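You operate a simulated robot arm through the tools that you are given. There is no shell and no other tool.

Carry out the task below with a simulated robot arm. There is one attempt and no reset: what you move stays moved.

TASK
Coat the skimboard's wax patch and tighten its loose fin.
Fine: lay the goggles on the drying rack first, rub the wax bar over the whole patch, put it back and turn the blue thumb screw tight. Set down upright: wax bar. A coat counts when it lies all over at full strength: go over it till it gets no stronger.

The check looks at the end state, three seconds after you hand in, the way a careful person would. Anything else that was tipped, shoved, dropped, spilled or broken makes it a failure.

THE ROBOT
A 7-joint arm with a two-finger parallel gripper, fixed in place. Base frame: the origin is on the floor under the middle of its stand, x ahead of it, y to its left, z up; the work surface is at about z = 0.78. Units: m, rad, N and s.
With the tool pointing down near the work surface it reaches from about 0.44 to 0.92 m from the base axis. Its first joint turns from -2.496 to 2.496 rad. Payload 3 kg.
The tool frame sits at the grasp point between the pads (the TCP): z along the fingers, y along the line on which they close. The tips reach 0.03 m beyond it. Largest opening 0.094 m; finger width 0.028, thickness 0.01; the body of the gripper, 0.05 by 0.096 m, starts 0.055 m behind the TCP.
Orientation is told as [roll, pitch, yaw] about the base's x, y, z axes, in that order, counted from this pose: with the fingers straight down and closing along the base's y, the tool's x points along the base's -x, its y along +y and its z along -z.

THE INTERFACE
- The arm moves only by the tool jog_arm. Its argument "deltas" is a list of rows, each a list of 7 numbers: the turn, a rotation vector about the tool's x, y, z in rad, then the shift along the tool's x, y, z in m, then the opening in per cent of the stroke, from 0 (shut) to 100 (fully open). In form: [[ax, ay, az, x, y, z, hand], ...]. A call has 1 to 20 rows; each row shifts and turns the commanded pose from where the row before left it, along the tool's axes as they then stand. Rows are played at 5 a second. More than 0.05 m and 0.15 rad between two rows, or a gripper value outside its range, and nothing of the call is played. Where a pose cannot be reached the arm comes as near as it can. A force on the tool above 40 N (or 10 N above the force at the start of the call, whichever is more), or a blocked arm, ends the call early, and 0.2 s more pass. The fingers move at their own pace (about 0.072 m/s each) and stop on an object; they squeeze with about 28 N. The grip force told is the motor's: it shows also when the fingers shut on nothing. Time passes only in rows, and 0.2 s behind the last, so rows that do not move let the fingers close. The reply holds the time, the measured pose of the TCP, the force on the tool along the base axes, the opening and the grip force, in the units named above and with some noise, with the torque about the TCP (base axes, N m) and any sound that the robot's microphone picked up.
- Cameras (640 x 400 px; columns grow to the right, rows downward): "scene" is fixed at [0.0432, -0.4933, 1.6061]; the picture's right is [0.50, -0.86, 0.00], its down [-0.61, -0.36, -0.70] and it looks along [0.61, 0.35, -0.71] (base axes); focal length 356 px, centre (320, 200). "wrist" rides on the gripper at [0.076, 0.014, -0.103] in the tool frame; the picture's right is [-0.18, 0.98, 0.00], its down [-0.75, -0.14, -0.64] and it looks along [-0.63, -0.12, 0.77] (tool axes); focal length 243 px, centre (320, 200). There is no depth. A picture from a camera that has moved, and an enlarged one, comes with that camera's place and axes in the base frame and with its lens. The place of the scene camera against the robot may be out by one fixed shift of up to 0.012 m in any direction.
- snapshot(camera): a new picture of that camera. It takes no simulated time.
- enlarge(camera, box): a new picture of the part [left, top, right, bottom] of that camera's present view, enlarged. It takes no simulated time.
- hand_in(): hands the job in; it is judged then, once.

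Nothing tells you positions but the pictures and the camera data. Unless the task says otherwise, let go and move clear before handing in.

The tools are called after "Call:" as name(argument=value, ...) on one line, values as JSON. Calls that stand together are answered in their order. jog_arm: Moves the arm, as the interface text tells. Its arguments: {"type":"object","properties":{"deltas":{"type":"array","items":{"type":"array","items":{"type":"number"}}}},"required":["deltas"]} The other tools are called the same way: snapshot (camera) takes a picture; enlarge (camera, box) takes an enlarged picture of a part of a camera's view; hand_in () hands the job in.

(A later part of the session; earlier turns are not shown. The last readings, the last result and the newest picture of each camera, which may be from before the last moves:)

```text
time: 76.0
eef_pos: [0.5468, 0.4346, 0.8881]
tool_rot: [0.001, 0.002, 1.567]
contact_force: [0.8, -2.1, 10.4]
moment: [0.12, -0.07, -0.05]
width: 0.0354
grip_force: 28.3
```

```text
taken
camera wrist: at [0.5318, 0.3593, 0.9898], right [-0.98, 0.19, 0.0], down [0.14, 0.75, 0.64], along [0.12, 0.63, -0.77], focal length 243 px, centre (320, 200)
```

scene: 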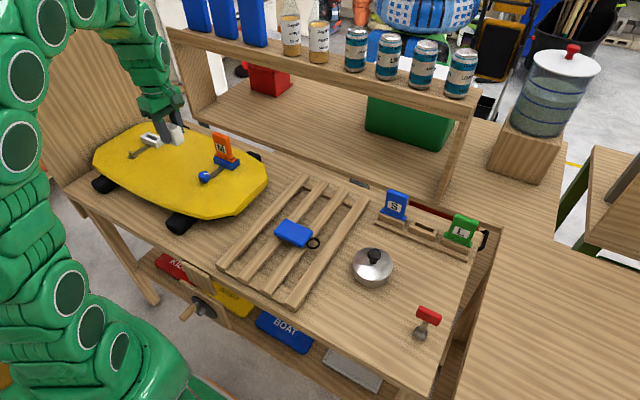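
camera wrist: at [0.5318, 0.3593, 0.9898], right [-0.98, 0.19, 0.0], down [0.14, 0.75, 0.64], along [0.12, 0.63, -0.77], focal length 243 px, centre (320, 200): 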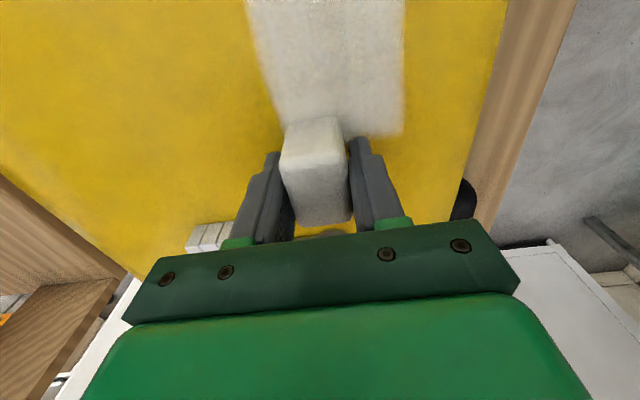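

Call:
jog_arm(deltas=[[0, 0, 0, 0, 0.015, 0, 5], [0, 0, 0, 0.013, 0, 0, 5], [0, 0, 0, 0.013, 0, 0, 5], [0, 0, 0, 0.013, 0, 0, 5], [0, 0, 0, 0.013, 0, 0, 5], [0, 0, 0, 0.013, 0, 0, 5], [0, 0, 0, 0.013, 0, 0, 5], [0, 0, 0, 0.013, 0, 0, 5], [0, 0, 0, 0.013, 0, 0, 5], [0, 0, 0, 0.013, 0, 0, 5], [0, 0, 0, 0.013, 0, 0, 5], [0, 0, 0, 0, 0, 0, 5]])

Call:
jog_arm(deltas=[[0, 0, 0, 0, 0.016, 0.0002, 5], [0, 0, 0, -0.013, 0, 0, 5], [0, 0, 0, -0.013, 0, 0, 5], [0, 0, 0, -0.013, 0, 0, 5], [0, 0, 0, -0.013, 0, 0, 5], [0, 0, 0, -0.013, 0, 0, 5], [0, 0, 0, -0.013, 0, 0, 5], [0, 0, 0, -0.013, 0, 0, 5], [0, 0, 0, -0.013, 0, 0, 5], [0, 0, 0, -0.013, 0, 0, 5], [0, 0, 0, -0.013, 0, 0, 5], [0, 0, 0, 0, 0, 0, 5]])

Call:
snapshot(camera="wrist")

Call:
enlarge(camera="scene", box=[100, 110, 240, 210])

```text
time: 78.6
eef_pos: [0.531, 0.3058, 0.8873]
tool_rot: [0.0, 0.0, 1.57]
contact_force: [1.0, -0.1, -0.5]
moment: [-0.01, 0.03, -0.03]
width: 0.0356
grip_force: 28.2
```

```text
time: 81.2
eef_pos: [0.5164, 0.436, 0.8874]
tool_rot: [-0.001, -0.003, 1.569]
contact_force: [-0.2, 0.5, -0.1]
moment: [0.01, -0.02, 0.03]
width: 0.0356
grip_force: 27.6
```

```text
taken
camera wrist: at [0.5012, 0.3604, 0.9901], right [-0.98, 0.19, 0.0], down [0.14, 0.75, 0.64], along [0.12, 0.63, -0.77], focal length 243 px, centre (320, 200)
```

wrist: 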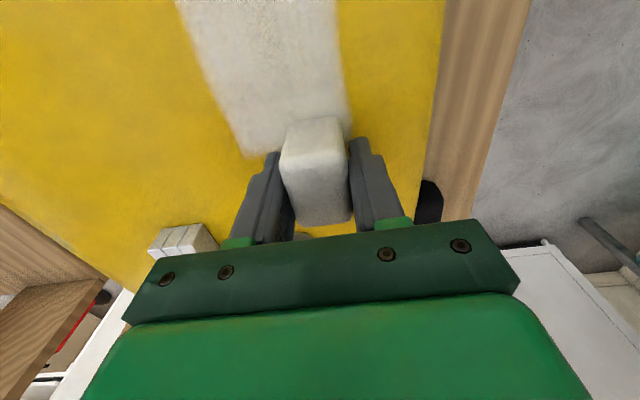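

```text
4.00 times, centred on (170, 160) of scene
camera zoom: at [0.0432, -0.4933, 1.6061], right [0.5, -0.86, 0.0], down [-0.61, -0.36, -0.7], along [0.61, 0.35, -0.71], focal length 1425 px, centre (920, 360)
```

zoom: 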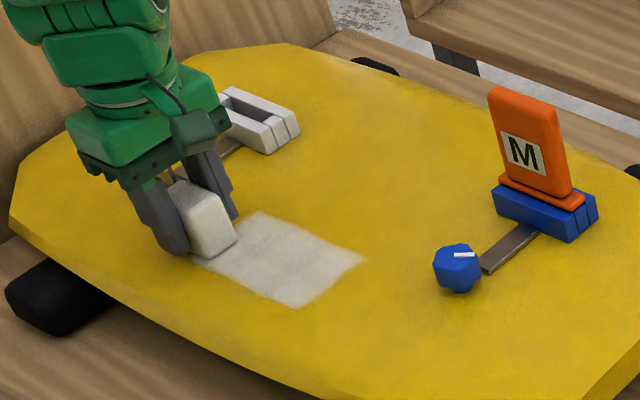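

Contact faded on the last strokes (the bar has slid up slightly in the grip). I'll press down in small steps to regain contact.

Call:
jog_arm(deltas=[[0, 0, 0, 0.01, 0, 0.0006, 5], [0, 0, 0, 0, 0, 0, 5]])

Call:
jog_arm(deltas=[[0, 0, 0, 0, 0, 0.0006, 5], [0, 0, 0, 0, 0, 0, 5]])

```text
time: 81.8
eef_pos: [0.5156, 0.4259, 0.8868]
tool_rot: [0.001, -0.002, 1.569]
contact_force: [-2.1, 4.8, 16.9]
moment: [0.26, -0.04, 0.02]
width: 0.0354
grip_force: 28.3
```

```text
time: 82.4
eef_pos: [0.5154, 0.4246, 0.8873]
tool_rot: [0.001, -0.003, 1.569]
contact_force: [-3.0, 2.8, 22.9]
moment: [0.06, -0.01, 0.0]
width: 0.0358
grip_force: 27.7
```

Contact is 23 N. Sweeping the low-x half of the patch now.

Call:
jog_arm(deltas=[[0, 0, 0, 0.012, 0, 0, 5], [0, 0, 0, 0.012, 0, 0, 5], [0, 0, 0, 0.012, 0, 0, 5], [0, 0, 0, 0.012, 0, 0, 5], [0, 0, 0, 0.012, 0, 0, 5], [0, 0, 0, 0.012, 0, 0, 5], [0, 0, 0, 0.012, 0, 0, 5], [0, 0, 0, 0.012, 0, 0, 5], [0, 0, 0, 0.012, 0, 0, 5], [0, 0, 0, 0, 0, 0, 5]])

Call:
snapshot(camera="wrist")

```text
time: 84.6
eef_pos: [0.516, 0.3164, 0.8858]
tool_rot: [-0.001, 0.0, 1.569]
contact_force: [0.6, -0.5, -0.8]
moment: [0.0, -0.01, -0.01]
width: 0.0359
grip_force: 27.9
```

```text
taken
camera wrist: at [0.5014, 0.2411, 0.9877], right [-0.98, 0.19, 0.0], down [0.14, 0.75, 0.64], along [0.12, 0.63, -0.77], focal length 243 px, centre (320, 200)
```

wrist: 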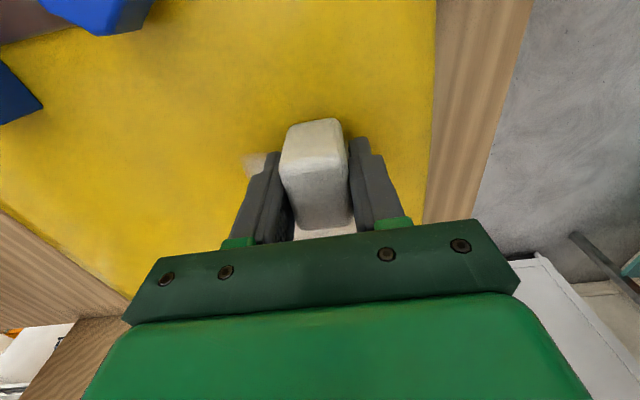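

Call:
enlarge(camera="wrist", box=[230, 100, 410, 250])

Call:
enlarge(camera="scene", box=[120, 120, 220, 200])

```text
2.67 times, centred on (320, 175) of wrist
camera zoom: at [0.5014, 0.2411, 0.9877], right [-0.98, 0.19, 0.0], down [0.14, 0.75, 0.64], along [0.12, 0.63, -0.77], focal length 647 px, centre (320, 267)
```

zoom: 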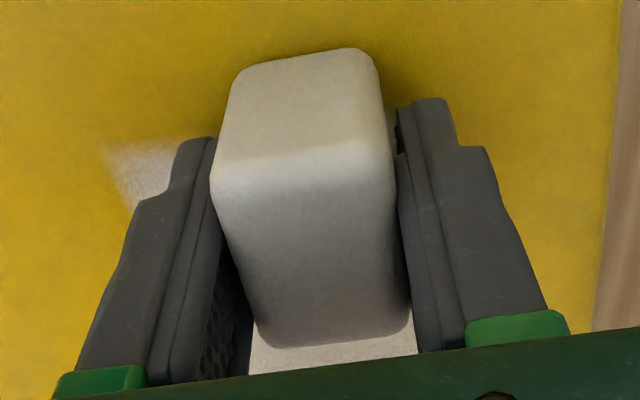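

```text
5.00 times, centred on (170, 160) of scene
camera zoom: at [0.0432, -0.4933, 1.6061], right [0.5, -0.86, 0.0], down [-0.61, -0.36, -0.7], along [0.61, 0.35, -0.71], focal length 1781 px, centre (1070, 400)
```

zoom: 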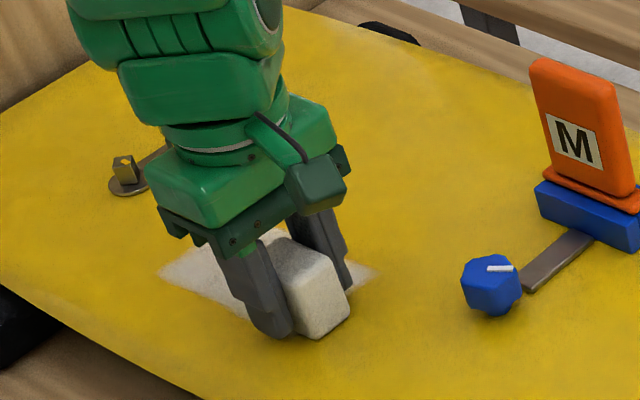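

The bar has slid up about 5 mm in the grip, so I'll use lighter pressure from now on. I'll lift and inspect the coat.

Call:
jog_arm(deltas=[[0, 0, 0, 0, 0, -0.01, 5], [0, 0, 0, 0, 0, -0.02, 5], [0, 0, 0, 0.01, 0, -0.03, 5], [0, 0, 0, 0.03, 0, -0.03, 5], [0, 0, 0, 0.03, 0, -0.03, 5], [0, 0, 0, 0.03, 0, -0.03, 5], [0, 0, 0, 0.02, 0, -0.02, 5], [0, 0, 0, 0.01, 0, -0.01, 5], [0, 0, 0, 0, 0, 0, 5]])

Call:
enlarge(camera="scene", box=[130, 140, 210, 200])

Call:
snapshot(camera="wrist")

Call:
enlarge(camera="scene", box=[100, 100, 260, 220])

```text
time: 86.6
eef_pos: [0.5167, 0.1864, 1.0648]
tool_rot: [0.0, -0.001, 1.57]
contact_force: [-0.5, -0.1, -1.2]
moment: [-0.01, -0.01, 0.01]
width: 0.0357
grip_force: 28.0
```

```text
6.67 times, centred on (170, 170) of scene
camera zoom: at [0.0432, -0.4933, 1.6061], right [0.5, -0.86, 0.0], down [-0.61, -0.36, -0.7], along [0.61, 0.35, -0.71], focal length 2374 px, centre (1320, 400)
```

zoom: 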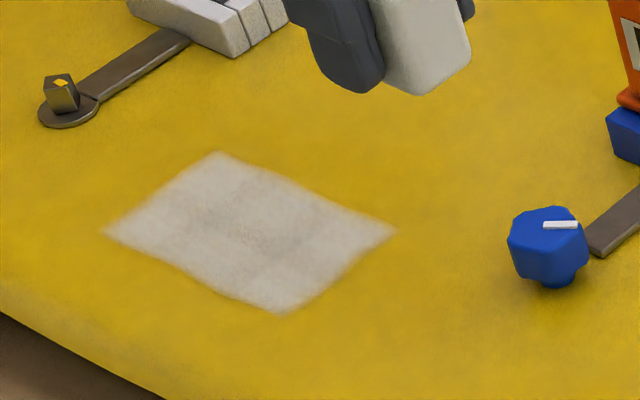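

```text
taken
camera wrist: at [0.5027, 0.1106, 1.167], right [-0.98, 0.19, 0.0], down [0.14, 0.75, 0.64], along [0.12, 0.63, -0.77], focal length 243 px, centre (320, 200)
```

wrist: 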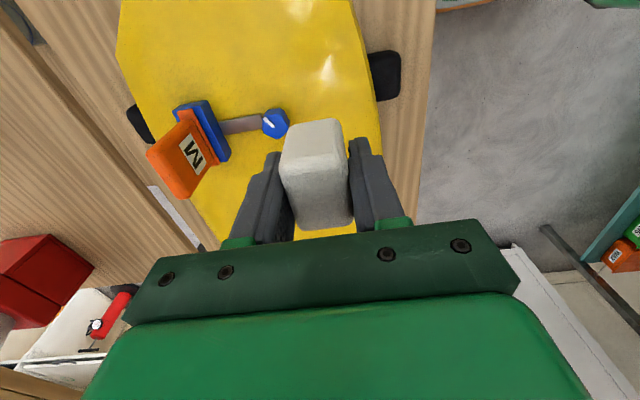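

```text
3.33 times, centred on (180, 160) of scene
camera zoom: at [0.0432, -0.4933, 1.6061], right [0.5, -0.86, 0.0], down [-0.61, -0.36, -0.7], along [0.61, 0.35, -0.71], focal length 1187 px, centre (787, 333)
```

zoom: 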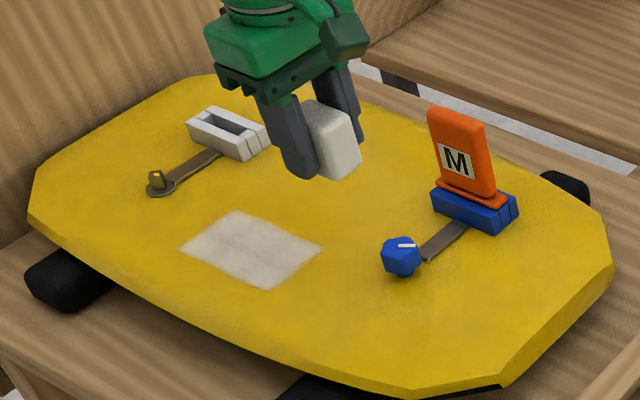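

The patch shows a nearly uniform white rectangle; the rim, mainly the low-y edge, looks a little softer. I'll do another full pass with light pressure, including along the edges.

Call:
jog_arm(deltas=[[0, 0, 0, -0.01, 0, 0, 5], [0, 0, 0, -0.025, 0.004, 0.01, 5], [0, 0, 0, -0.03, 0.004, 0.025, 5], [0, 0, 0, -0.03, 0.004, 0.035, 5], [0, 0, 0, -0.025, 0.003, 0.035, 5], [0, 0, 0, -0.01, 0, 0.03, 5], [0, 0, 0, 0, 0, 0.02, 5], [0, 0, 0, 0, 0, 0.015, 5], [0, 0, 0, 0, 0, 0.006, 5], [0, 0, 0, 0, 0, 0.002, 5], [0, 0, 0, 0, 0, 0, 5]])

Call:
jog_arm(deltas=[[0, 0, 0, 0, 0, 0.001, 5], [0, 0, 0, 0, 0, 0, 5]])

Call:
jog_arm(deltas=[[0, 0, 0, 0, 0, 0.001, 5], [0, 0, 0, 0, 0, 0, 5]])

```text
time: 89.0
eef_pos: [0.4996, 0.316, 0.8874]
tool_rot: [0.0, 0.0, 1.569]
contact_force: [-0.7, 0.3, -0.5]
moment: [-0.02, -0.01, 0.0]
width: 0.0358
grip_force: 27.7
```

```text
time: 89.6
eef_pos: [0.4992, 0.3157, 0.8864]
tool_rot: [-0.001, 0.0, 1.569]
contact_force: [-0.5, 1.0, -0.4]
moment: [0.0, -0.04, 0.02]
width: 0.0357
grip_force: 27.8
```

```text
time: 90.2
eef_pos: [0.4994, 0.3168, 0.8855]
tool_rot: [0.001, 0.0, 1.57]
contact_force: [0.5, 0.6, -0.8]
moment: [0.01, 0.01, -0.02]
width: 0.0356
grip_force: 28.2
```

Call:
jog_arm(deltas=[[0, 0, 0, 0, 0, 0.0007, 5], [0, 0, 0, 0, 0, 0, 5]])

Call:
jog_arm(deltas=[[0, 0, 0, 0, 0, 0.0007, 5], [0, 0, 0, 0, 0, 0, 5]])

```text
time: 90.8
eef_pos: [0.4997, 0.317, 0.8851]
tool_rot: [0.0, 0.0, 1.569]
contact_force: [0.5, -0.1, -0.5]
moment: [-0.04, 0.01, -0.01]
width: 0.0355
grip_force: 27.7
```

```text
time: 91.4
eef_pos: [0.5003, 0.3163, 0.8853]
tool_rot: [0.001, 0.0, 1.569]
contact_force: [0.5, -0.2, -0.5]
moment: [0.0, 0.0, 0.03]
width: 0.0357
grip_force: 28.1
```

Call:
jog_arm(deltas=[[0, 0, 0, 0, 0, 0.0007, 5], [0, 0, 0, 0, 0, 0, 5]])

Call:
jog_arm(deltas=[[0, 0, 0, 0, 0, 0.0007, 5], [0, 0, 0, 0, 0, 0, 5]])

Call:
enlarge(camera="wrist", box=[230, 100, 410, 250])

```text
time: 92.0
eef_pos: [0.5005, 0.3159, 0.8843]
tool_rot: [0.0, -0.004, 1.568]
contact_force: [-3.4, 1.6, 17.4]
moment: [-0.06, 0.05, -0.03]
width: 0.0356
grip_force: 28.1
```

```text
time: 92.6
eef_pos: [0.5013, 0.3157, 0.8845]
tool_rot: [-0.002, -0.001, 1.57]
contact_force: [-0.3, -1.9, 23.4]
moment: [-0.03, -0.04, -0.01]
width: 0.0354
grip_force: 27.8
```

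```text
2.67 times, centred on (320, 175) of wrist
camera zoom: at [0.4859, 0.2408, 0.986], right [-0.98, 0.19, 0.0], down [0.14, 0.75, 0.64], along [0.12, 0.63, -0.77], focal length 647 px, centre (320, 267)
```

zoom: 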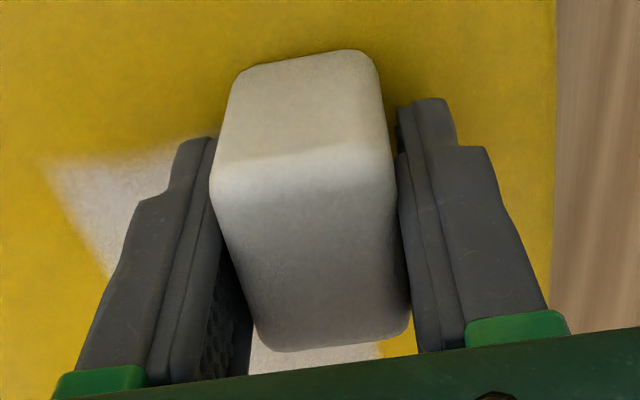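

Contact regained but firm (23 N); I'll ease off half a millimetre and sweep +y along the low-x edge.

Call:
jog_arm(deltas=[[0, 0, 0, 0, 0, -0.0004, 5], [0, 0, 0, -0.013, 0, 0, 5], [0, 0, 0, -0.013, 0, 0, 5], [0, 0, 0, -0.013, 0, 0, 5], [0, 0, 0, -0.013, 0, 0, 5], [0, 0, 0, -0.013, 0, 0, 5], [0, 0, 0, -0.013, 0, 0, 5], [0, 0, 0, -0.013, 0, 0, 5], [0, 0, 0, -0.013, 0, 0, 5], [0, 0, 0, -0.01, 0, 0, 5], [0, 0, 0, 0, 0, 0, 5]])

Call:
snapshot(camera="wrist")

```text
time: 95.0
eef_pos: [0.5013, 0.4305, 0.8849]
tool_rot: [0.001, 0.0, 1.569]
contact_force: [0.7, 0.0, -0.6]
moment: [0.01, 0.0, 0.0]
width: 0.0355
grip_force: 27.7
```

```text
taken
camera wrist: at [0.4864, 0.3555, 0.9864], right [-0.98, 0.19, 0.0], down [0.14, 0.75, 0.64], along [0.12, 0.63, -0.77], focal length 243 px, centre (320, 200)
```

wrist: 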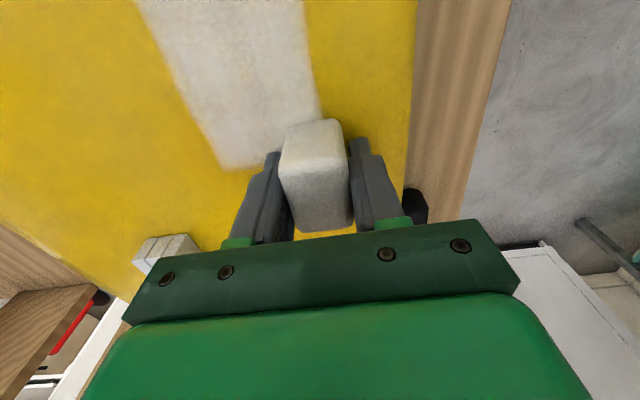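

Call:
enlarge(camera="wrist", box=[120, 0, 360, 180])

Call:
enlarge(camera="scene", box=[120, 130, 220, 200])

```text
2.22 times, centred on (240, 90) of wrist
camera zoom: at [0.4864, 0.3555, 0.9864], right [-0.98, 0.19, 0.0], down [0.14, 0.75, 0.64], along [0.12, 0.63, -0.77], focal length 539 px, centre (498, 444)
```

zoom: 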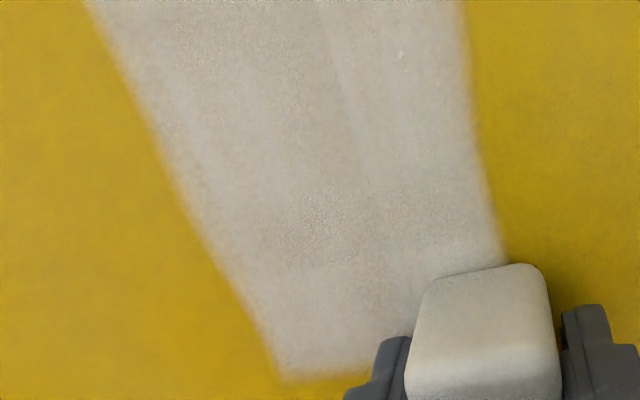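

```text
5.71 times, centred on (170, 165) of scene
camera zoom: at [0.0432, -0.4933, 1.6061], right [0.5, -0.86, 0.0], down [-0.61, -0.36, -0.7], along [0.61, 0.35, -0.71], focal length 2035 px, centre (1177, 400)
```

zoom: 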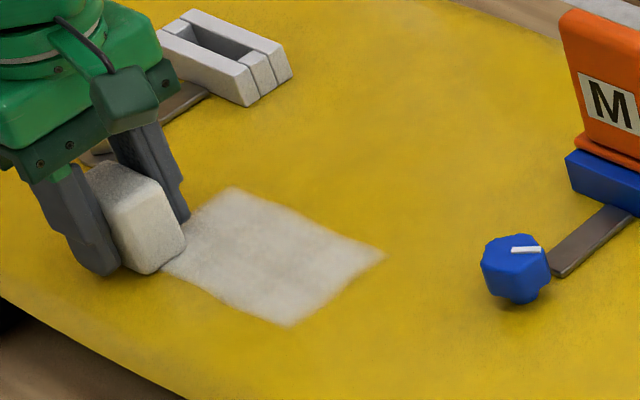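

The zoom shows brighter (stronger) bands where I re-rubbed, so more passes are needed elsewhere. I'll keep sweeping with a tiny continuous press so contact holds.

Call:
jog_arm(deltas=[[0, 0, 0, 0, 0, 0.0006, 5], [0, 0, 0, 0.003, 0, 0.0004, 5], [0, 0, 0, 0, 0, 0, 5]])

```text
time: 95.8
eef_pos: [0.5002, 0.4283, 0.8836]
tool_rot: [0.0, -0.002, 1.569]
contact_force: [0.0, 1.6, 5.1]
moment: [0.11, -0.08, -0.02]
width: 0.0358
grip_force: 27.9
```

Call:
jog_arm(deltas=[[0, 0, 0, 0.01, 0, 0.0001, 5], [0, 0, 0, 0.01, 0, 0.0001, 5], [0, 0, 0, 0.01, 0, 0.0001, 5], [0, 0, 0, 0.01, 0, 0.0001, 5], [0, 0, 0, 0.01, 0, 0.0001, 5], [0, 0, 0, 0.01, 0, 0.0001, 5], [0, 0, 0, 0, 0, 0, 5]])

Call:
jog_arm(deltas=[[0, 0, 0, 0.01, 0, 0.0001, 5], [0, 0, 0, 0.01, 0, 0.0001, 5], [0, 0, 0, 0.01, 0, 0.0001, 5], [0, 0, 0, 0.01, 0, 0.0001, 5], [0, 0, 0, 0.01, 0, 0.0001, 5], [0, 0, 0, 0.008, 0, 0.0001, 5], [0, 0, 0, 0, 0, 0, 5]])

```text
time: 97.4
eef_pos: [0.5027, 0.3676, 0.883]
tool_rot: [0.0, -0.002, 1.57]
contact_force: [1.3, 0.9, 6.0]
moment: [0.07, -0.11, 0.04]
width: 0.0357
grip_force: 27.7
```

```text
time: 99.0
eef_pos: [0.5009, 0.3096, 0.8823]
tool_rot: [0.0, -0.001, 1.568]
contact_force: [-0.5, 1.7, 13.8]
moment: [0.15, -0.07, -0.02]
width: 0.0354
grip_force: 27.6
```

Contact is steady now (6–14 N), but the fingertips are only ~3 mm above the board. I'll re-grip: release the bar standing on the board, rise 9 mm, and close again for more protrusion.

Call:
jog_arm(deltas=[[0, 0, 0, 0, 0, -0.0004, 5], [0, 0, 0, 0, 0, 0, 5], [0, 0, 0, 0, 0, 0, 40], [0, 0, 0, 0, 0, 0, 50], [0, 0, 0, 0, 0, 0, 65], [0, 0, 0, 0, 0, 0, 65]])

Call:
enlarge(camera="wrist", box=[200, 80, 440, 250])

Call:
enlarge(camera="scene", box=[120, 120, 220, 200])

```text
time: 100.4
eef_pos: [0.5012, 0.3096, 0.883]
tool_rot: [0.0, -0.001, 1.57]
contact_force: [0.5, 0.4, 0.0]
moment: [0.01, 0.0, 0.03]
width: 0.061
grip_force: 0.0
```

```text
2.35 times, centred on (320, 165) of wrist
camera zoom: at [0.4862, 0.2341, 0.9847], right [-0.98, 0.19, 0.0], down [0.14, 0.75, 0.64], along [0.12, 0.63, -0.77], focal length 571 px, centre (320, 282)
```

zoom: 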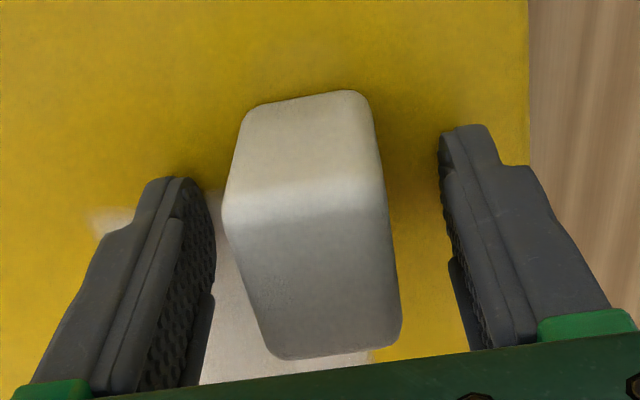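

```text
5.00 times, centred on (170, 160) of scene
camera zoom: at [0.0432, -0.4933, 1.6061], right [0.5, -0.86, 0.0], down [-0.61, -0.36, -0.7], along [0.61, 0.35, -0.71], focal length 1781 px, centre (1070, 400)
```

zoom: 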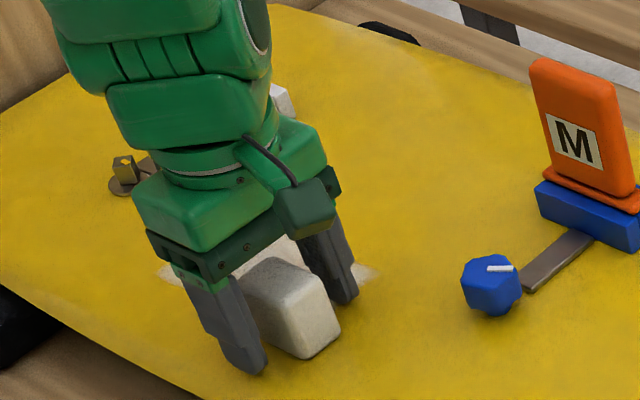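

The bar stands upright by itself. I'll rise 11 mm and close again.

Call:
jog_arm(deltas=[[0, 0, 0, 0, 0, -0.006, 65], [0, 0, 0, 0, 0, -0.005, 65], [0, 0, 0, 0, 0, 0, 40], [0, 0, 0, 0, 0, 0, 20], [0, 0, 0, 0, 0, 0, 0], [0, 0, 0, 0, 0, 0, 0], [0, 0, 0, 0, 0, 0, 0]])

Call:
enlarge(camera="wrist", box=[200, 80, 440, 250])

```text
time: 102.0
eef_pos: [0.5014, 0.3104, 0.8948]
tool_rot: [0.0, -0.002, 1.57]
contact_force: [1.3, 1.3, 2.1]
moment: [0.05, -0.04, -0.02]
width: 0.0356
grip_force: 28.2
```

```text
2.35 times, centred on (320, 165) of wrist
camera zoom: at [0.4861, 0.2339, 0.996], right [-0.98, 0.19, 0.0], down [0.14, 0.75, 0.64], along [0.12, 0.63, -0.77], focal length 571 px, centre (320, 282)
```

zoom: 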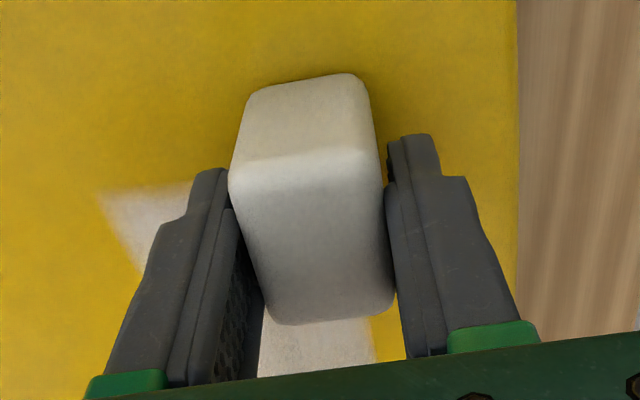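

Re-gripped with about 16 mm protruding. Continuing the raster at x 0.515 toward +y with light steady pressure.

Call:
jog_arm(deltas=[[0, 0, 0, 0, -0.014, 0.0003, 0], [0, 0, 0, -0.01, 0, 0.0001, 0], [0, 0, 0, -0.01, 0, 0.0001, 0], [0, 0, 0, -0.01, 0, 0.0001, 0], [0, 0, 0, -0.01, 0, 0.0001, 0], [0, 0, 0, -0.01, 0, 0.0001, 0], [0, 0, 0, -0.01, 0, 0.0001, 0], [0, 0, 0, 0, 0, 0, 0]])

Call:
jog_arm(deltas=[[0, 0, 0, -0.01, 0, 0.0001, 0], [0, 0, 0, -0.01, 0, 0.0001, 0], [0, 0, 0, -0.01, 0, 0.0001, 0], [0, 0, 0, -0.01, 0, 0.0001, 0], [0, 0, 0, -0.01, 0, 0.0001, 0], [0, 0, 0, -0.01, 0, 0.0001, 0], [0, 0, 0, 0, 0, 0, 0]])

```text
time: 103.8
eef_pos: [0.5147, 0.3703, 0.8932]
tool_rot: [-0.002, -0.001, 1.57]
contact_force: [-0.1, -4.8, 20.3]
moment: [-0.26, -0.02, 0.05]
width: 0.0356
grip_force: 28.1
```

```text
time: 105.4
eef_pos: [0.5139, 0.4302, 0.8918]
tool_rot: [0.002, -0.003, 1.568]
contact_force: [-0.2, -0.4, -0.3]
moment: [0.02, -0.02, 0.01]
width: 0.0355
grip_force: 28.1
```

Call:
jog_arm(deltas=[[0, 0, 0, 0, 0, 0.0005, 0], [0, 0, 0, 0, 0, 0, 0]])

Call:
enlarge(camera="wrist", box=[120, 0, 420, 240])

```text
time: 106.0
eef_pos: [0.5141, 0.4297, 0.8912]
tool_rot: [0.0, -0.001, 1.569]
contact_force: [-1.9, 0.4, 7.3]
moment: [0.23, 0.05, 0.0]
width: 0.0357
grip_force: 28.2
```

```text
1.67 times, centred on (270, 120) of wrist
camera zoom: at [0.5003, 0.3543, 0.9941], right [-0.98, 0.19, 0.0], down [0.14, 0.75, 0.64], along [0.12, 0.63, -0.77], focal length 404 px, centre (403, 333)
```

zoom: 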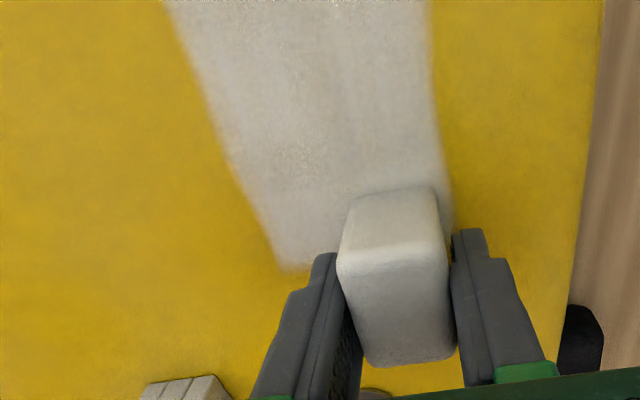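

Contact 7 N. Now x 0.53, sweeping toward -y with a smaller press increment.

Call:
jog_arm(deltas=[[0, 0, 0, 0, -0.008, 0, 0], [0, 0, 0, 0, -0.008, 0, 0], [0, 0, 0, 0.01, 0, 0.0001, 0], [0, 0, 0, 0.01, 0, 0.0001, 0], [0, 0, 0, 0.01, 0, 0.0001, 0], [0, 0, 0, 0.01, 0, 0.0001, 0], [0, 0, 0, 0.01, 0, 0, 0], [0, 0, 0, 0.01, 0, 0, 0], [0, 0, 0, 0, 0, 0, 0]])

Call:
jog_arm(deltas=[[0, 0, 0, 0.01, 0, 0.0001, 0], [0, 0, 0, 0.01, 0, 0.0001, 0], [0, 0, 0, 0.01, 0, 0.0001, 0], [0, 0, 0, 0.01, 0, 0, 0], [0, 0, 0, 0.01, 0, 0, 0], [0, 0, 0, 0.01, 0, 0, 0], [0, 0, 0, 0, 0, 0, 0]])

```text
time: 108.0
eef_pos: [0.5314, 0.3701, 0.8915]
tool_rot: [0.0, 0.0, 1.569]
contact_force: [-0.5, -0.7, 0.1]
moment: [-0.03, 0.02, -0.01]
width: 0.0357
grip_force: 27.6
```

```text
time: 109.6
eef_pos: [0.5314, 0.3097, 0.89]
tool_rot: [-0.001, -0.001, 1.571]
contact_force: [0.1, 0.1, -0.5]
moment: [-0.02, 0.0, 0.0]
width: 0.0352
grip_force: 27.8
```

Call:
jog_arm(deltas=[[0, 0, 0, 0, 0, 0.0005, 0], [0, 0, 0, 0, 0, 0, 0]])

Call:
jog_arm(deltas=[[0, 0, 0, 0, 0, 0.0005, 0], [0, 0, 0, 0, 0, 0, 0]])

```text
time: 110.2
eef_pos: [0.5316, 0.3105, 0.8909]
tool_rot: [0.001, 0.0, 1.569]
contact_force: [0.0, 0.7, 0.3]
moment: [0.01, 0.07, -0.01]
width: 0.0356
grip_force: 27.8
```

```text
time: 110.8
eef_pos: [0.5307, 0.309, 0.89]
tool_rot: [-0.001, -0.002, 1.568]
contact_force: [1.1, -0.6, 5.3]
moment: [0.07, 0.05, -0.02]
width: 0.0356
grip_force: 27.4
```

Sweeping along y lets the bar pivot in the pads and lose contact. I'll stroke along x instead (the pads hold the bar rigidly that way), stepping in y.

Call:
jog_arm(deltas=[[0, 0, 0, 0, -0.01, 0.0002, 0], [0, 0, 0, 0, -0.011, 0, 0], [0, 0, 0, 0, -0.011, 0, 0], [0, 0, 0, 0, 0.011, 0, 0], [0, 0, 0, 0, 0.011, 0, 0], [0, 0, 0, 0, 0.011, 0, 0], [0, 0, 0, 0, 0.011, 0, 0], [0, 0, 0, 0, 0.011, 0, 0], [0, 0, 0, 0, 0.011, 0, 0], [0, 0, 0, 0, 0, 0, 0]])

```text
time: 113.0
eef_pos: [0.4978, 0.3092, 0.8909]
tool_rot: [0.001, 0.0, 1.567]
contact_force: [-0.8, -1.3, 3.5]
moment: [-0.11, 0.01, -0.02]
width: 0.0354
grip_force: 27.7
```

Call:
jog_arm(deltas=[[0, 0, 0, -0.014, 0, 0.0003, 0], [0, 0, 0, 0, -0.011, 0, 0], [0, 0, 0, 0, -0.011, 0, 0], [0, 0, 0, 0, -0.011, 0, 0], [0, 0, 0, 0, -0.011, 0, 0], [0, 0, 0, 0, -0.011, 0, 0], [0, 0, 0, 0, -0.011, 0, 0], [0, 0, 0, 0, 0, 0, 0]])

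Call:
jog_arm(deltas=[[0, 0, 0, -0.014, 0, 0.0002, 0], [0, 0, 0, 0, 0.011, 0, 0], [0, 0, 0, 0, 0.011, 0, 0], [0, 0, 0, 0, 0.011, 0, 0], [0, 0, 0, 0, 0.011, 0, 0], [0, 0, 0, 0, 0.011, 0, 0], [0, 0, 0, 0, 0.011, 0, 0], [0, 0, 0, 0, 0, 0, 0]])

Call:
snapshot(camera="wrist")

```text
time: 114.8
eef_pos: [0.563, 0.3241, 0.8901]
tool_rot: [0.001, -0.002, 1.569]
contact_force: [1.9, 1.3, 5.1]
moment: [0.16, 0.0, -0.01]
width: 0.0357
grip_force: 27.7
```

```text
time: 116.6
eef_pos: [0.4965, 0.3385, 0.8892]
tool_rot: [-0.001, 0.001, 1.569]
contact_force: [3.4, 1.4, 12.6]
moment: [-0.11, -0.05, 0.03]
width: 0.0357
grip_force: 27.7
```

```text
taken
camera wrist: at [0.4826, 0.2623, 0.9913], right [-0.98, 0.19, 0.0], down [0.14, 0.75, 0.64], along [0.12, 0.63, -0.77], focal length 243 px, centre (320, 200)
```

wrist: 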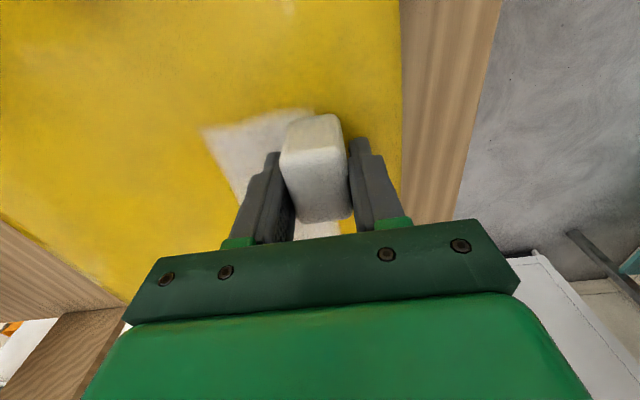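

x-strokes hold contact well (5–13 N). Continuing line by line toward +y.

Call:
jog_arm(deltas=[[0, 0, 0, -0.014, 0, 0, 0], [0, 0, 0, 0, -0.011, 0, 0], [0, 0, 0, 0, -0.011, 0, 0], [0, 0, 0, 0, -0.011, 0, 0], [0, 0, 0, 0, -0.011, 0, 0], [0, 0, 0, 0, -0.011, 0, 0], [0, 0, 0, 0, -0.011, 0, 0], [0, 0, 0, 0, 0, 0, 0]])

Call:
jog_arm(deltas=[[0, 0, 0, -0.014, 0, 0.0001, 0], [0, 0, 0, 0, 0.011, 0, 0], [0, 0, 0, 0, 0.011, 0, 0], [0, 0, 0, 0, 0.011, 0, 0], [0, 0, 0, 0, 0.011, 0, 0], [0, 0, 0, 0, 0.011, 0, 0], [0, 0, 0, 0, 0.011, 0, 0], [0, 0, 0, 0, 0, 0, 0]])

Call:
jog_arm(deltas=[[0, 0, 0, -0.014, 0, 0, 0], [0, 0, 0, 0, -0.011, 0, 0], [0, 0, 0, 0, -0.011, 0, 0], [0, 0, 0, 0, -0.011, 0, 0], [0, 0, 0, 0, -0.011, 0, 0], [0, 0, 0, 0, -0.011, 0, 0], [0, 0, 0, 0, -0.011, 0, 0], [0, 0, 0, 0, 0, 0, 0]])

```text
time: 118.4
eef_pos: [0.5625, 0.3514, 0.8881]
tool_rot: [0.002, 0.001, 1.567]
contact_force: [-5.2, -2.0, 14.8]
moment: [0.07, 0.06, 0.03]
width: 0.0357
grip_force: 28.0
```

```text
time: 120.2
eef_pos: [0.4979, 0.3651, 0.8892]
tool_rot: [0.0, -0.002, 1.568]
contact_force: [-0.7, 0.2, 1.3]
moment: [-0.01, 0.05, 0.02]
width: 0.0355
grip_force: 27.8
```

```text
time: 122.0
eef_pos: [0.5624, 0.3789, 0.889]
tool_rot: [-0.001, -0.001, 1.57]
contact_force: [-0.8, -0.4, 0.4]
moment: [0.0, 0.01, -0.01]
width: 0.0357
grip_force: 28.1
```

Contact dropped on the last two lines; I'll press slightly and repeat them.

Call:
jog_arm(deltas=[[0, 0, 0, 0, 0, 0.0005, 0], [0, 0, 0, 0, 0, 0, 0]])

Call:
jog_arm(deltas=[[0, 0, 0, 0, 0, 0.0003, 0], [0, 0, 0, 0, 0, 0, 0]])

```text
time: 122.6
eef_pos: [0.5628, 0.3793, 0.8879]
tool_rot: [-0.001, -0.001, 1.568]
contact_force: [0.6, -0.1, 4.0]
moment: [-0.04, 0.01, -0.01]
width: 0.0354
grip_force: 28.2
```

```text
time: 123.2
eef_pos: [0.5616, 0.3797, 0.889]
tool_rot: [-0.002, -0.003, 1.569]
contact_force: [3.0, 0.7, 12.2]
moment: [-0.05, 0.06, -0.01]
width: 0.0358
grip_force: 28.4
```

Call:
jog_arm(deltas=[[0, 0, 0, 0, 0.011, 0, 0], [0, 0, 0, 0, 0.011, 0, 0], [0, 0, 0, 0, 0.011, 0, 0], [0, 0, 0, 0, 0.011, 0, 0], [0, 0, 0, 0, 0.011, 0, 0], [0, 0, 0, 0, 0.011, 0, 0], [0, 0, 0, 0, 0, 0, 0]])

Call:
jog_arm(deltas=[[0, 0, 0, 0.014, 0, 0.0001, 0], [0, 0, 0, 0, -0.011, 0, 0], [0, 0, 0, 0, -0.011, 0, 0], [0, 0, 0, 0, -0.011, 0, 0], [0, 0, 0, 0, -0.011, 0, 0], [0, 0, 0, 0, -0.011, 0, 0], [0, 0, 0, 0, -0.011, 0, 0], [0, 0, 0, 0, 0, 0, 0]])

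```text
time: 124.8
eef_pos: [0.4961, 0.3791, 0.8886]
tool_rot: [0.002, 0.001, 1.569]
contact_force: [-0.5, -2.5, 6.3]
moment: [-0.1, 0.0, -0.01]
width: 0.0355
grip_force: 27.7
```

```text
time: 126.6
eef_pos: [0.5644, 0.3643, 0.8879]
tool_rot: [0.0, 0.0, 1.569]
contact_force: [-0.2, -0.1, 0.4]
moment: [-0.02, 0.01, 0.0]
width: 0.0357
grip_force: 27.8
```

Call:
jog_arm(deltas=[[0, 0, 0, 0, 0, 0.0005, 0], [0, 0, 0, 0, 0.011, 0, 0], [0, 0, 0, 0, 0.011, 0, 0], [0, 0, 0, 0, 0.011, 0, 0], [0, 0, 0, 0, 0.011, 0, 0], [0, 0, 0, 0, 0.011, 0, 0], [0, 0, 0, 0, 0.011, 0, 0], [0, 0, 0, 0, 0, 0, 0]])

Call:
jog_arm(deltas=[[0, 0, 0, -0.028, 0, 0.0002, 0], [0, 0, 0, 0, -0.011, 0, 0], [0, 0, 0, 0, -0.011, 0, 0], [0, 0, 0, 0, -0.011, 0, 0], [0, 0, 0, 0, -0.011, 0, 0], [0, 0, 0, 0, -0.011, 0, 0], [0, 0, 0, 0, -0.011, 0, 0], [0, 0, 0, 0, 0, 0, 0]])

Call:
jog_arm(deltas=[[0, 0, 0, -0.014, 0, 0.0002, 0], [0, 0, 0, 0, 0.011, 0, 0], [0, 0, 0, 0, 0.011, 0, 0], [0, 0, 0, 0, 0.011, 0, 0], [0, 0, 0, 0, 0.011, 0, 0], [0, 0, 0, 0, 0.011, 0, 0], [0, 0, 0, 0, 0.011, 0, 0], [0, 0, 0, 0, 0, 0, 0]])

Call:
enlarge(camera="wrist", box=[80, 0, 420, 240])

```text
time: 128.4
eef_pos: [0.4977, 0.3679, 0.887]
tool_rot: [-0.002, -0.001, 1.569]
contact_force: [5.4, 1.3, 15.4]
moment: [-0.13, -0.18, 0.08]
width: 0.0354
grip_force: 28.4
```

```text
time: 130.2
eef_pos: [0.5644, 0.396, 0.8854]
tool_rot: [0.0, 0.0, 1.57]
contact_force: [0.1, -0.8, -0.6]
moment: [-0.01, -0.01, 0.02]
width: 0.0355
grip_force: 28.4
```

```text
time: 132.0
eef_pos: [0.4956, 0.4075, 0.8878]
tool_rot: [0.0, -0.002, 1.569]
contact_force: [-0.1, 0.1, 0.0]
moment: [0.02, -0.01, -0.03]
width: 0.0357
grip_force: 28.2
```

```text
1.67 times, centred on (250, 120) of wrist
camera zoom: at [0.4821, 0.3318, 0.9893], right [-0.98, 0.19, 0.0], down [0.14, 0.75, 0.64], along [0.12, 0.63, -0.77], focal length 404 px, centre (437, 333)
```

zoom: 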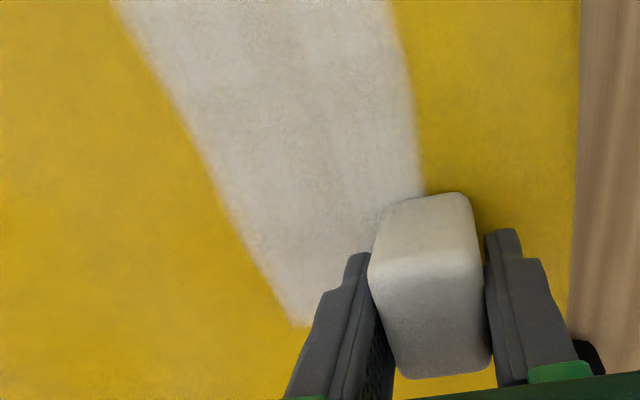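

Call:
jog_arm(deltas=[[0, 0, 0, 0, 0, 0.0006, 0], [0, 0, 0, 0, 0, 0, 0]])

Call:
jog_arm(deltas=[[0, 0, 0, 0, 0, 0.0004, 0], [0, 0, 0, 0, 0, 0, 0]])

```text
time: 132.6
eef_pos: [0.4974, 0.4083, 0.8861]
tool_rot: [-0.002, -0.002, 1.568]
contact_force: [-0.8, -0.6, 5.9]
moment: [0.02, -0.04, 0.05]
width: 0.0356
grip_force: 27.9
```

```text
time: 133.2
eef_pos: [0.4964, 0.4069, 0.8876]
tool_rot: [-0.001, 0.0, 1.569]
contact_force: [0.3, -5.0, 19.0]
moment: [-0.15, -0.1, -0.01]
width: 0.0355
grip_force: 28.4
```

Call:
jog_arm(deltas=[[0, 0, 0, 0, -0.011, -0.0001, 0], [0, 0, 0, 0, -0.011, 0, 0], [0, 0, 0, 0, -0.011, 0, 0], [0, 0, 0, 0, -0.011, 0, 0], [0, 0, 0, 0, -0.011, 0, 0], [0, 0, 0, 0, -0.011, 0, 0], [0, 0, 0, 0, 0, 0, 0]])

Call:
jog_arm(deltas=[[0, 0, 0, 0.012, 0, 0.0002, 0], [0, 0, 0, 0, 0.011, 0, 0], [0, 0, 0, 0, 0.011, 0, 0], [0, 0, 0, 0, 0.011, 0, 0], [0, 0, 0, 0, 0.011, 0, 0], [0, 0, 0, 0, 0.011, 0, 0], [0, 0, 0, 0, 0.011, 0, 0], [0, 0, 0, 0, 0, 0, 0]])

```text
time: 134.8
eef_pos: [0.5627, 0.407, 0.8874]
tool_rot: [0.0, 0.001, 1.569]
contact_force: [0.1, -0.1, -0.2]
moment: [-0.01, -0.02, 0.02]
width: 0.0358
grip_force: 28.5
```

```text
time: 136.6
eef_pos: [0.4956, 0.3947, 0.8862]
tool_rot: [0.002, -0.002, 1.569]
contact_force: [-0.2, -4.4, 12.9]
moment: [0.06, -0.13, 0.0]
width: 0.0358
grip_force: 27.9
```

Call:
jog_arm(deltas=[[0, 0, 0, 0, -0.011, 0.0001, 0], [0, 0, 0, 0, -0.011, 0.0001, 0], [0, 0, 0, 0, -0.011, 0.0001, 0], [0, 0, 0, 0, -0.011, 0.0001, 0], [0, 0, 0, 0, -0.011, 0.0001, 0], [0, 0, 0, 0, -0.011, 0.0001, 0], [0, 0, 0, 0, 0, 0, 0]])

Call:
jog_arm(deltas=[[0, 0, 0, -0.014, 0, 0.0002, 0], [0, 0, 0, -0.012, 0, 0.0002, 0], [0, 0, 0, 0, 0, 0, 0]])

```text
time: 138.2
eef_pos: [0.562, 0.3966, 0.8843]
tool_rot: [-0.001, 0.0, 1.569]
contact_force: [-4.9, 2.3, 16.6]
moment: [0.18, 0.04, 0.05]
width: 0.0357
grip_force: 28.4
```

```text
time: 139.0
eef_pos: [0.5634, 0.422, 0.8847]
tool_rot: [0.001, 0.001, 1.568]
contact_force: [1.2, -1.7, 5.0]
moment: [-0.13, -0.04, 0.03]
width: 0.0357
grip_force: 27.7
```

Call:
jog_arm(deltas=[[0, 0, 0, 0, 0.011, 0.0001, 0], [0, 0, 0, 0, 0.011, 0, 0], [0, 0, 0, 0, 0.011, 0, 0], [0, 0, 0, 0, 0.011, 0, 0], [0, 0, 0, 0, 0.011, 0, 0], [0, 0, 0, 0, 0.011, 0, 0], [0, 0, 0, 0, 0, 0, 0]])

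Call:
jog_arm(deltas=[[0, 0, 0, -0.013, 0, 0, 0], [0, 0, 0, 0, -0.011, 0.0001, 0], [0, 0, 0, 0, -0.011, 0.0001, 0], [0, 0, 0, 0, -0.011, 0.0001, 0], [0, 0, 0, 0, -0.011, 0.0001, 0], [0, 0, 0, 0, -0.011, 0.0001, 0], [0, 0, 0, 0, -0.011, 0.0001, 0], [0, 0, 0, 0, 0, 0, 0]])

Call:
enlarge(camera="wrist", box=[180, 0, 480, 240])

Call:
enlarge(camera="scene", box=[130, 140, 210, 200])

```text
time: 140.6
eef_pos: [0.4979, 0.4209, 0.886]
tool_rot: [-0.001, -0.002, 1.569]
contact_force: [-0.3, 1.2, -0.8]
moment: [0.01, -0.02, -0.01]
width: 0.0357
grip_force: 27.9
```

```text
time: 142.4
eef_pos: [0.5622, 0.4336, 0.8843]
tool_rot: [0.001, -0.002, 1.569]
contact_force: [-4.6, -1.4, 19.0]
moment: [-0.18, 0.03, 0.0]
width: 0.0354
grip_force: 28.1
```

```text
1.67 times, centred on (330, 120) of wrist
camera zoom: at [0.5481, 0.3577, 0.9867], right [-0.98, 0.19, 0.0], down [0.14, 0.75, 0.64], along [0.12, 0.63, -0.77], focal length 404 px, centre (303, 333)
```

zoom: 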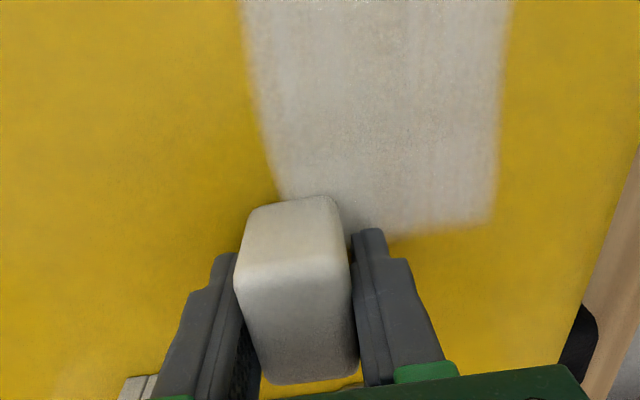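

```text
6.67 times, centred on (170, 170) of scene
camera zoom: at [0.0432, -0.4933, 1.6061], right [0.5, -0.86, 0.0], down [-0.61, -0.36, -0.7], along [0.61, 0.35, -0.71], focal length 2374 px, centre (1320, 400)
```

zoom: 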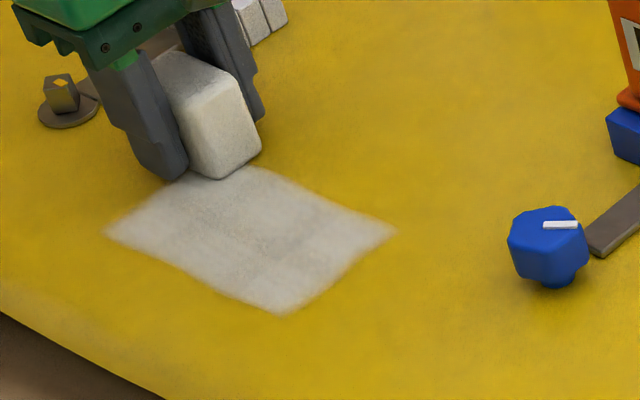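

Call:
enlarge(camera="scene", box=[140, 155, 190, 195])

Call:
enlarge(camera="wrist", box=[280, 0, 440, 100])

```text
10.00 times, centred on (165, 175) of scene
camera zoom: at [0.0432, -0.4933, 1.6061], right [0.5, -0.86, 0.0], down [-0.61, -0.36, -0.7], along [0.61, 0.35, -0.71], focal length 3562 px, centre (1870, 450)
```

zoom: 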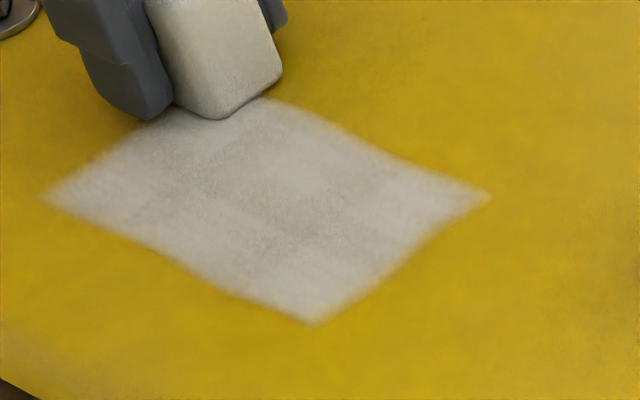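

```text
4.00 times, centred on (360, 50) of wrist
camera zoom: at [0.5481, 0.3577, 0.9867], right [-0.98, 0.19, 0.0], down [0.14, 0.75, 0.64], along [0.12, 0.63, -0.77], focal length 970 px, centre (160, 800)
```

zoom: 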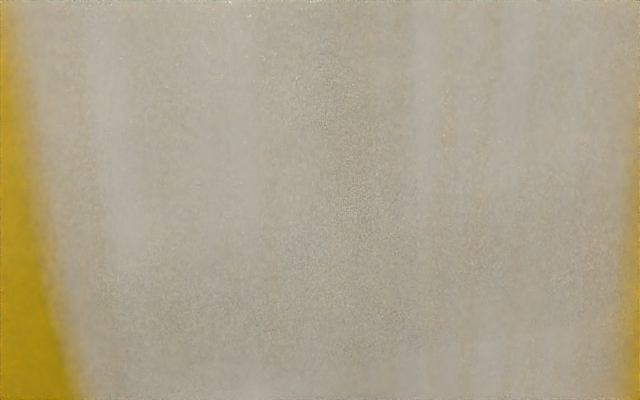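

The coat looks close to uniform, but I want a second full pass to confirm it gets no stronger. First I'll re-grip the bar again for more clearance.

Call:
jog_arm(deltas=[[0, 0, 0, 0, 0.03, -0.0003, 0], [0, 0, 0, 0, 0, -0.0002, 0], [0, 0, 0, 0, 0, 0, 40], [0, 0, 0, 0, 0, 0, 50], [0, 0, 0, 0, 0, 0, 65], [0, 0, 0, 0, 0, -0.005, 65], [0, 0, 0, 0, 0, -0.005, 65], [0, 0, 0, 0, 0, 0, 65]])

Call:
enlarge(camera="wrist", box=[200, 80, 440, 250])

Call:
enlarge(camera="scene", box=[110, 110, 210, 190])

```text
time: 144.2
eef_pos: [0.5329, 0.4335, 0.8943]
tool_rot: [0.0, 0.0, 1.568]
contact_force: [0.6, 0.7, -0.4]
moment: [0.01, 0.0, 0.03]
width: 0.0611
grip_force: 0.1
```

```text
2.35 times, centred on (320, 165) of wrist
camera zoom: at [0.5178, 0.3587, 0.9965], right [-0.98, 0.19, 0.0], down [0.14, 0.75, 0.64], along [0.12, 0.63, -0.77], focal length 571 px, centre (320, 282)
```

zoom: 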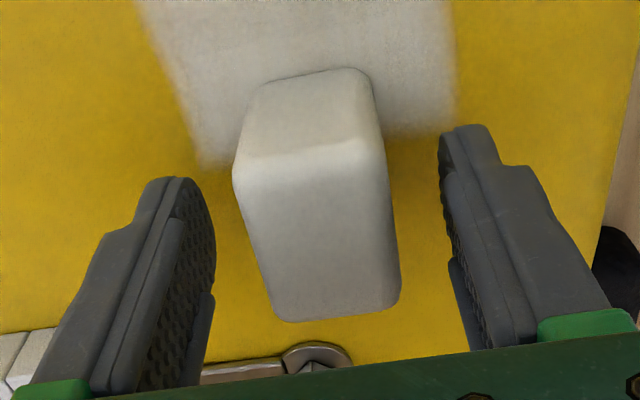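

```text
5.00 times, centred on (160, 150) of scene
camera zoom: at [0.0432, -0.4933, 1.6061], right [0.5, -0.86, 0.0], down [-0.61, -0.36, -0.7], along [0.61, 0.35, -0.71], focal length 1781 px, centre (1120, 450)
```

zoom: 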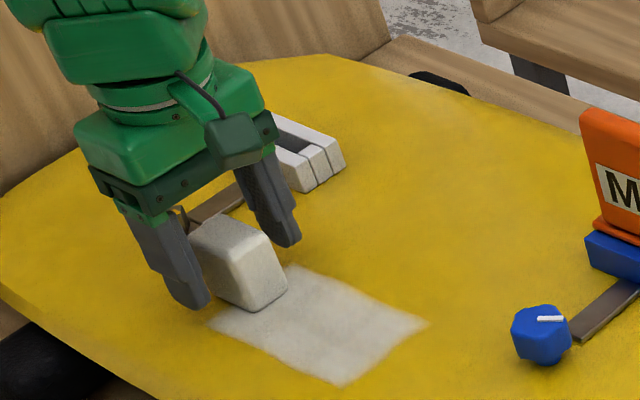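

Call:
jog_arm(deltas=[[0, 0, 0, 0, 0, 0, 40], [0, 0, 0, 0, 0, 0, 20], [0, 0, 0, 0, 0, 0, 0], [0, 0, 0, 0, 0, 0, 0], [0, 0, 0, 0, 0, 0, 0], [0, 0, 0, 0, -0.01, 0.0005, 0], [0, 0, 0, 0, -0.01, 0, 0], [0, 0, 0, 0, -0.012, 0, 0], [0, 0, 0, 0, 0, 0, 0]])

```text
time: 146.2
eef_pos: [0.5659, 0.4357, 0.8954]
tool_rot: [-0.001, -0.001, 1.57]
contact_force: [-3.4, -0.8, 9.3]
moment: [0.04, 0.06, 0.0]
width: 0.0354
grip_force: 27.5
```

Call:
jog_arm(deltas=[[0, 0, 0, 0, 0.0115, 0, 0], [0, 0, 0, 0, 0.0115, 0, 0], [0, 0, 0, 0, 0.0115, 0, 0], [0, 0, 0, 0, 0.0115, 0, 0], [0, 0, 0, 0, 0.0115, 0, 0], [0, 0, 0, 0, 0.0115, 0, 0], [0, 0, 0, 0, 0, 0, 0]])

Call:
jog_arm(deltas=[[0, 0, 0, 0.014, 0, 0.0002, 0], [0, 0, 0, 0, -0.0115, 0.0001, 0], [0, 0, 0, 0, -0.0115, 0, 0], [0, 0, 0, 0, -0.0115, 0, 0], [0, 0, 0, 0, -0.0115, 0, 0], [0, 0, 0, 0, -0.0115, 0, 0], [0, 0, 0, 0, -0.0115, 0, 0], [0, 0, 0, 0, 0, 0, 0]])

Call:
jog_arm(deltas=[[0, 0, 0, 0.014, 0, 0.0002, 0], [0, 0, 0, 0, 0.0115, 0, 0], [0, 0, 0, 0, 0.0115, 0, 0], [0, 0, 0, 0, 0.0115, 0, 0], [0, 0, 0, 0, 0.0115, 0, 0], [0, 0, 0, 0, 0.0115, 0, 0], [0, 0, 0, 0, 0.0115, 0, 0], [0, 0, 0, 0, 0, 0, 0]])

```text
time: 147.8
eef_pos: [0.4948, 0.4352, 0.8935]
tool_rot: [-0.001, 0.001, 1.57]
contact_force: [3.9, -1.5, 20.0]
moment: [-0.26, -0.13, 0.1]
width: 0.0358
grip_force: 27.9
```

```text
time: 149.6
eef_pos: [0.5653, 0.4208, 0.8945]
tool_rot: [0.001, 0.0, 1.568]
contact_force: [-0.5, -0.5, -0.2]
moment: [0.01, 0.02, 0.02]
width: 0.0357
grip_force: 27.8
```

```text
time: 151.4
eef_pos: [0.496, 0.4072, 0.8941]
tool_rot: [0.001, -0.001, 1.57]
contact_force: [-0.2, -0.8, 0.8]
moment: [-0.04, 0.03, 0.01]
width: 0.0358
grip_force: 27.9
```

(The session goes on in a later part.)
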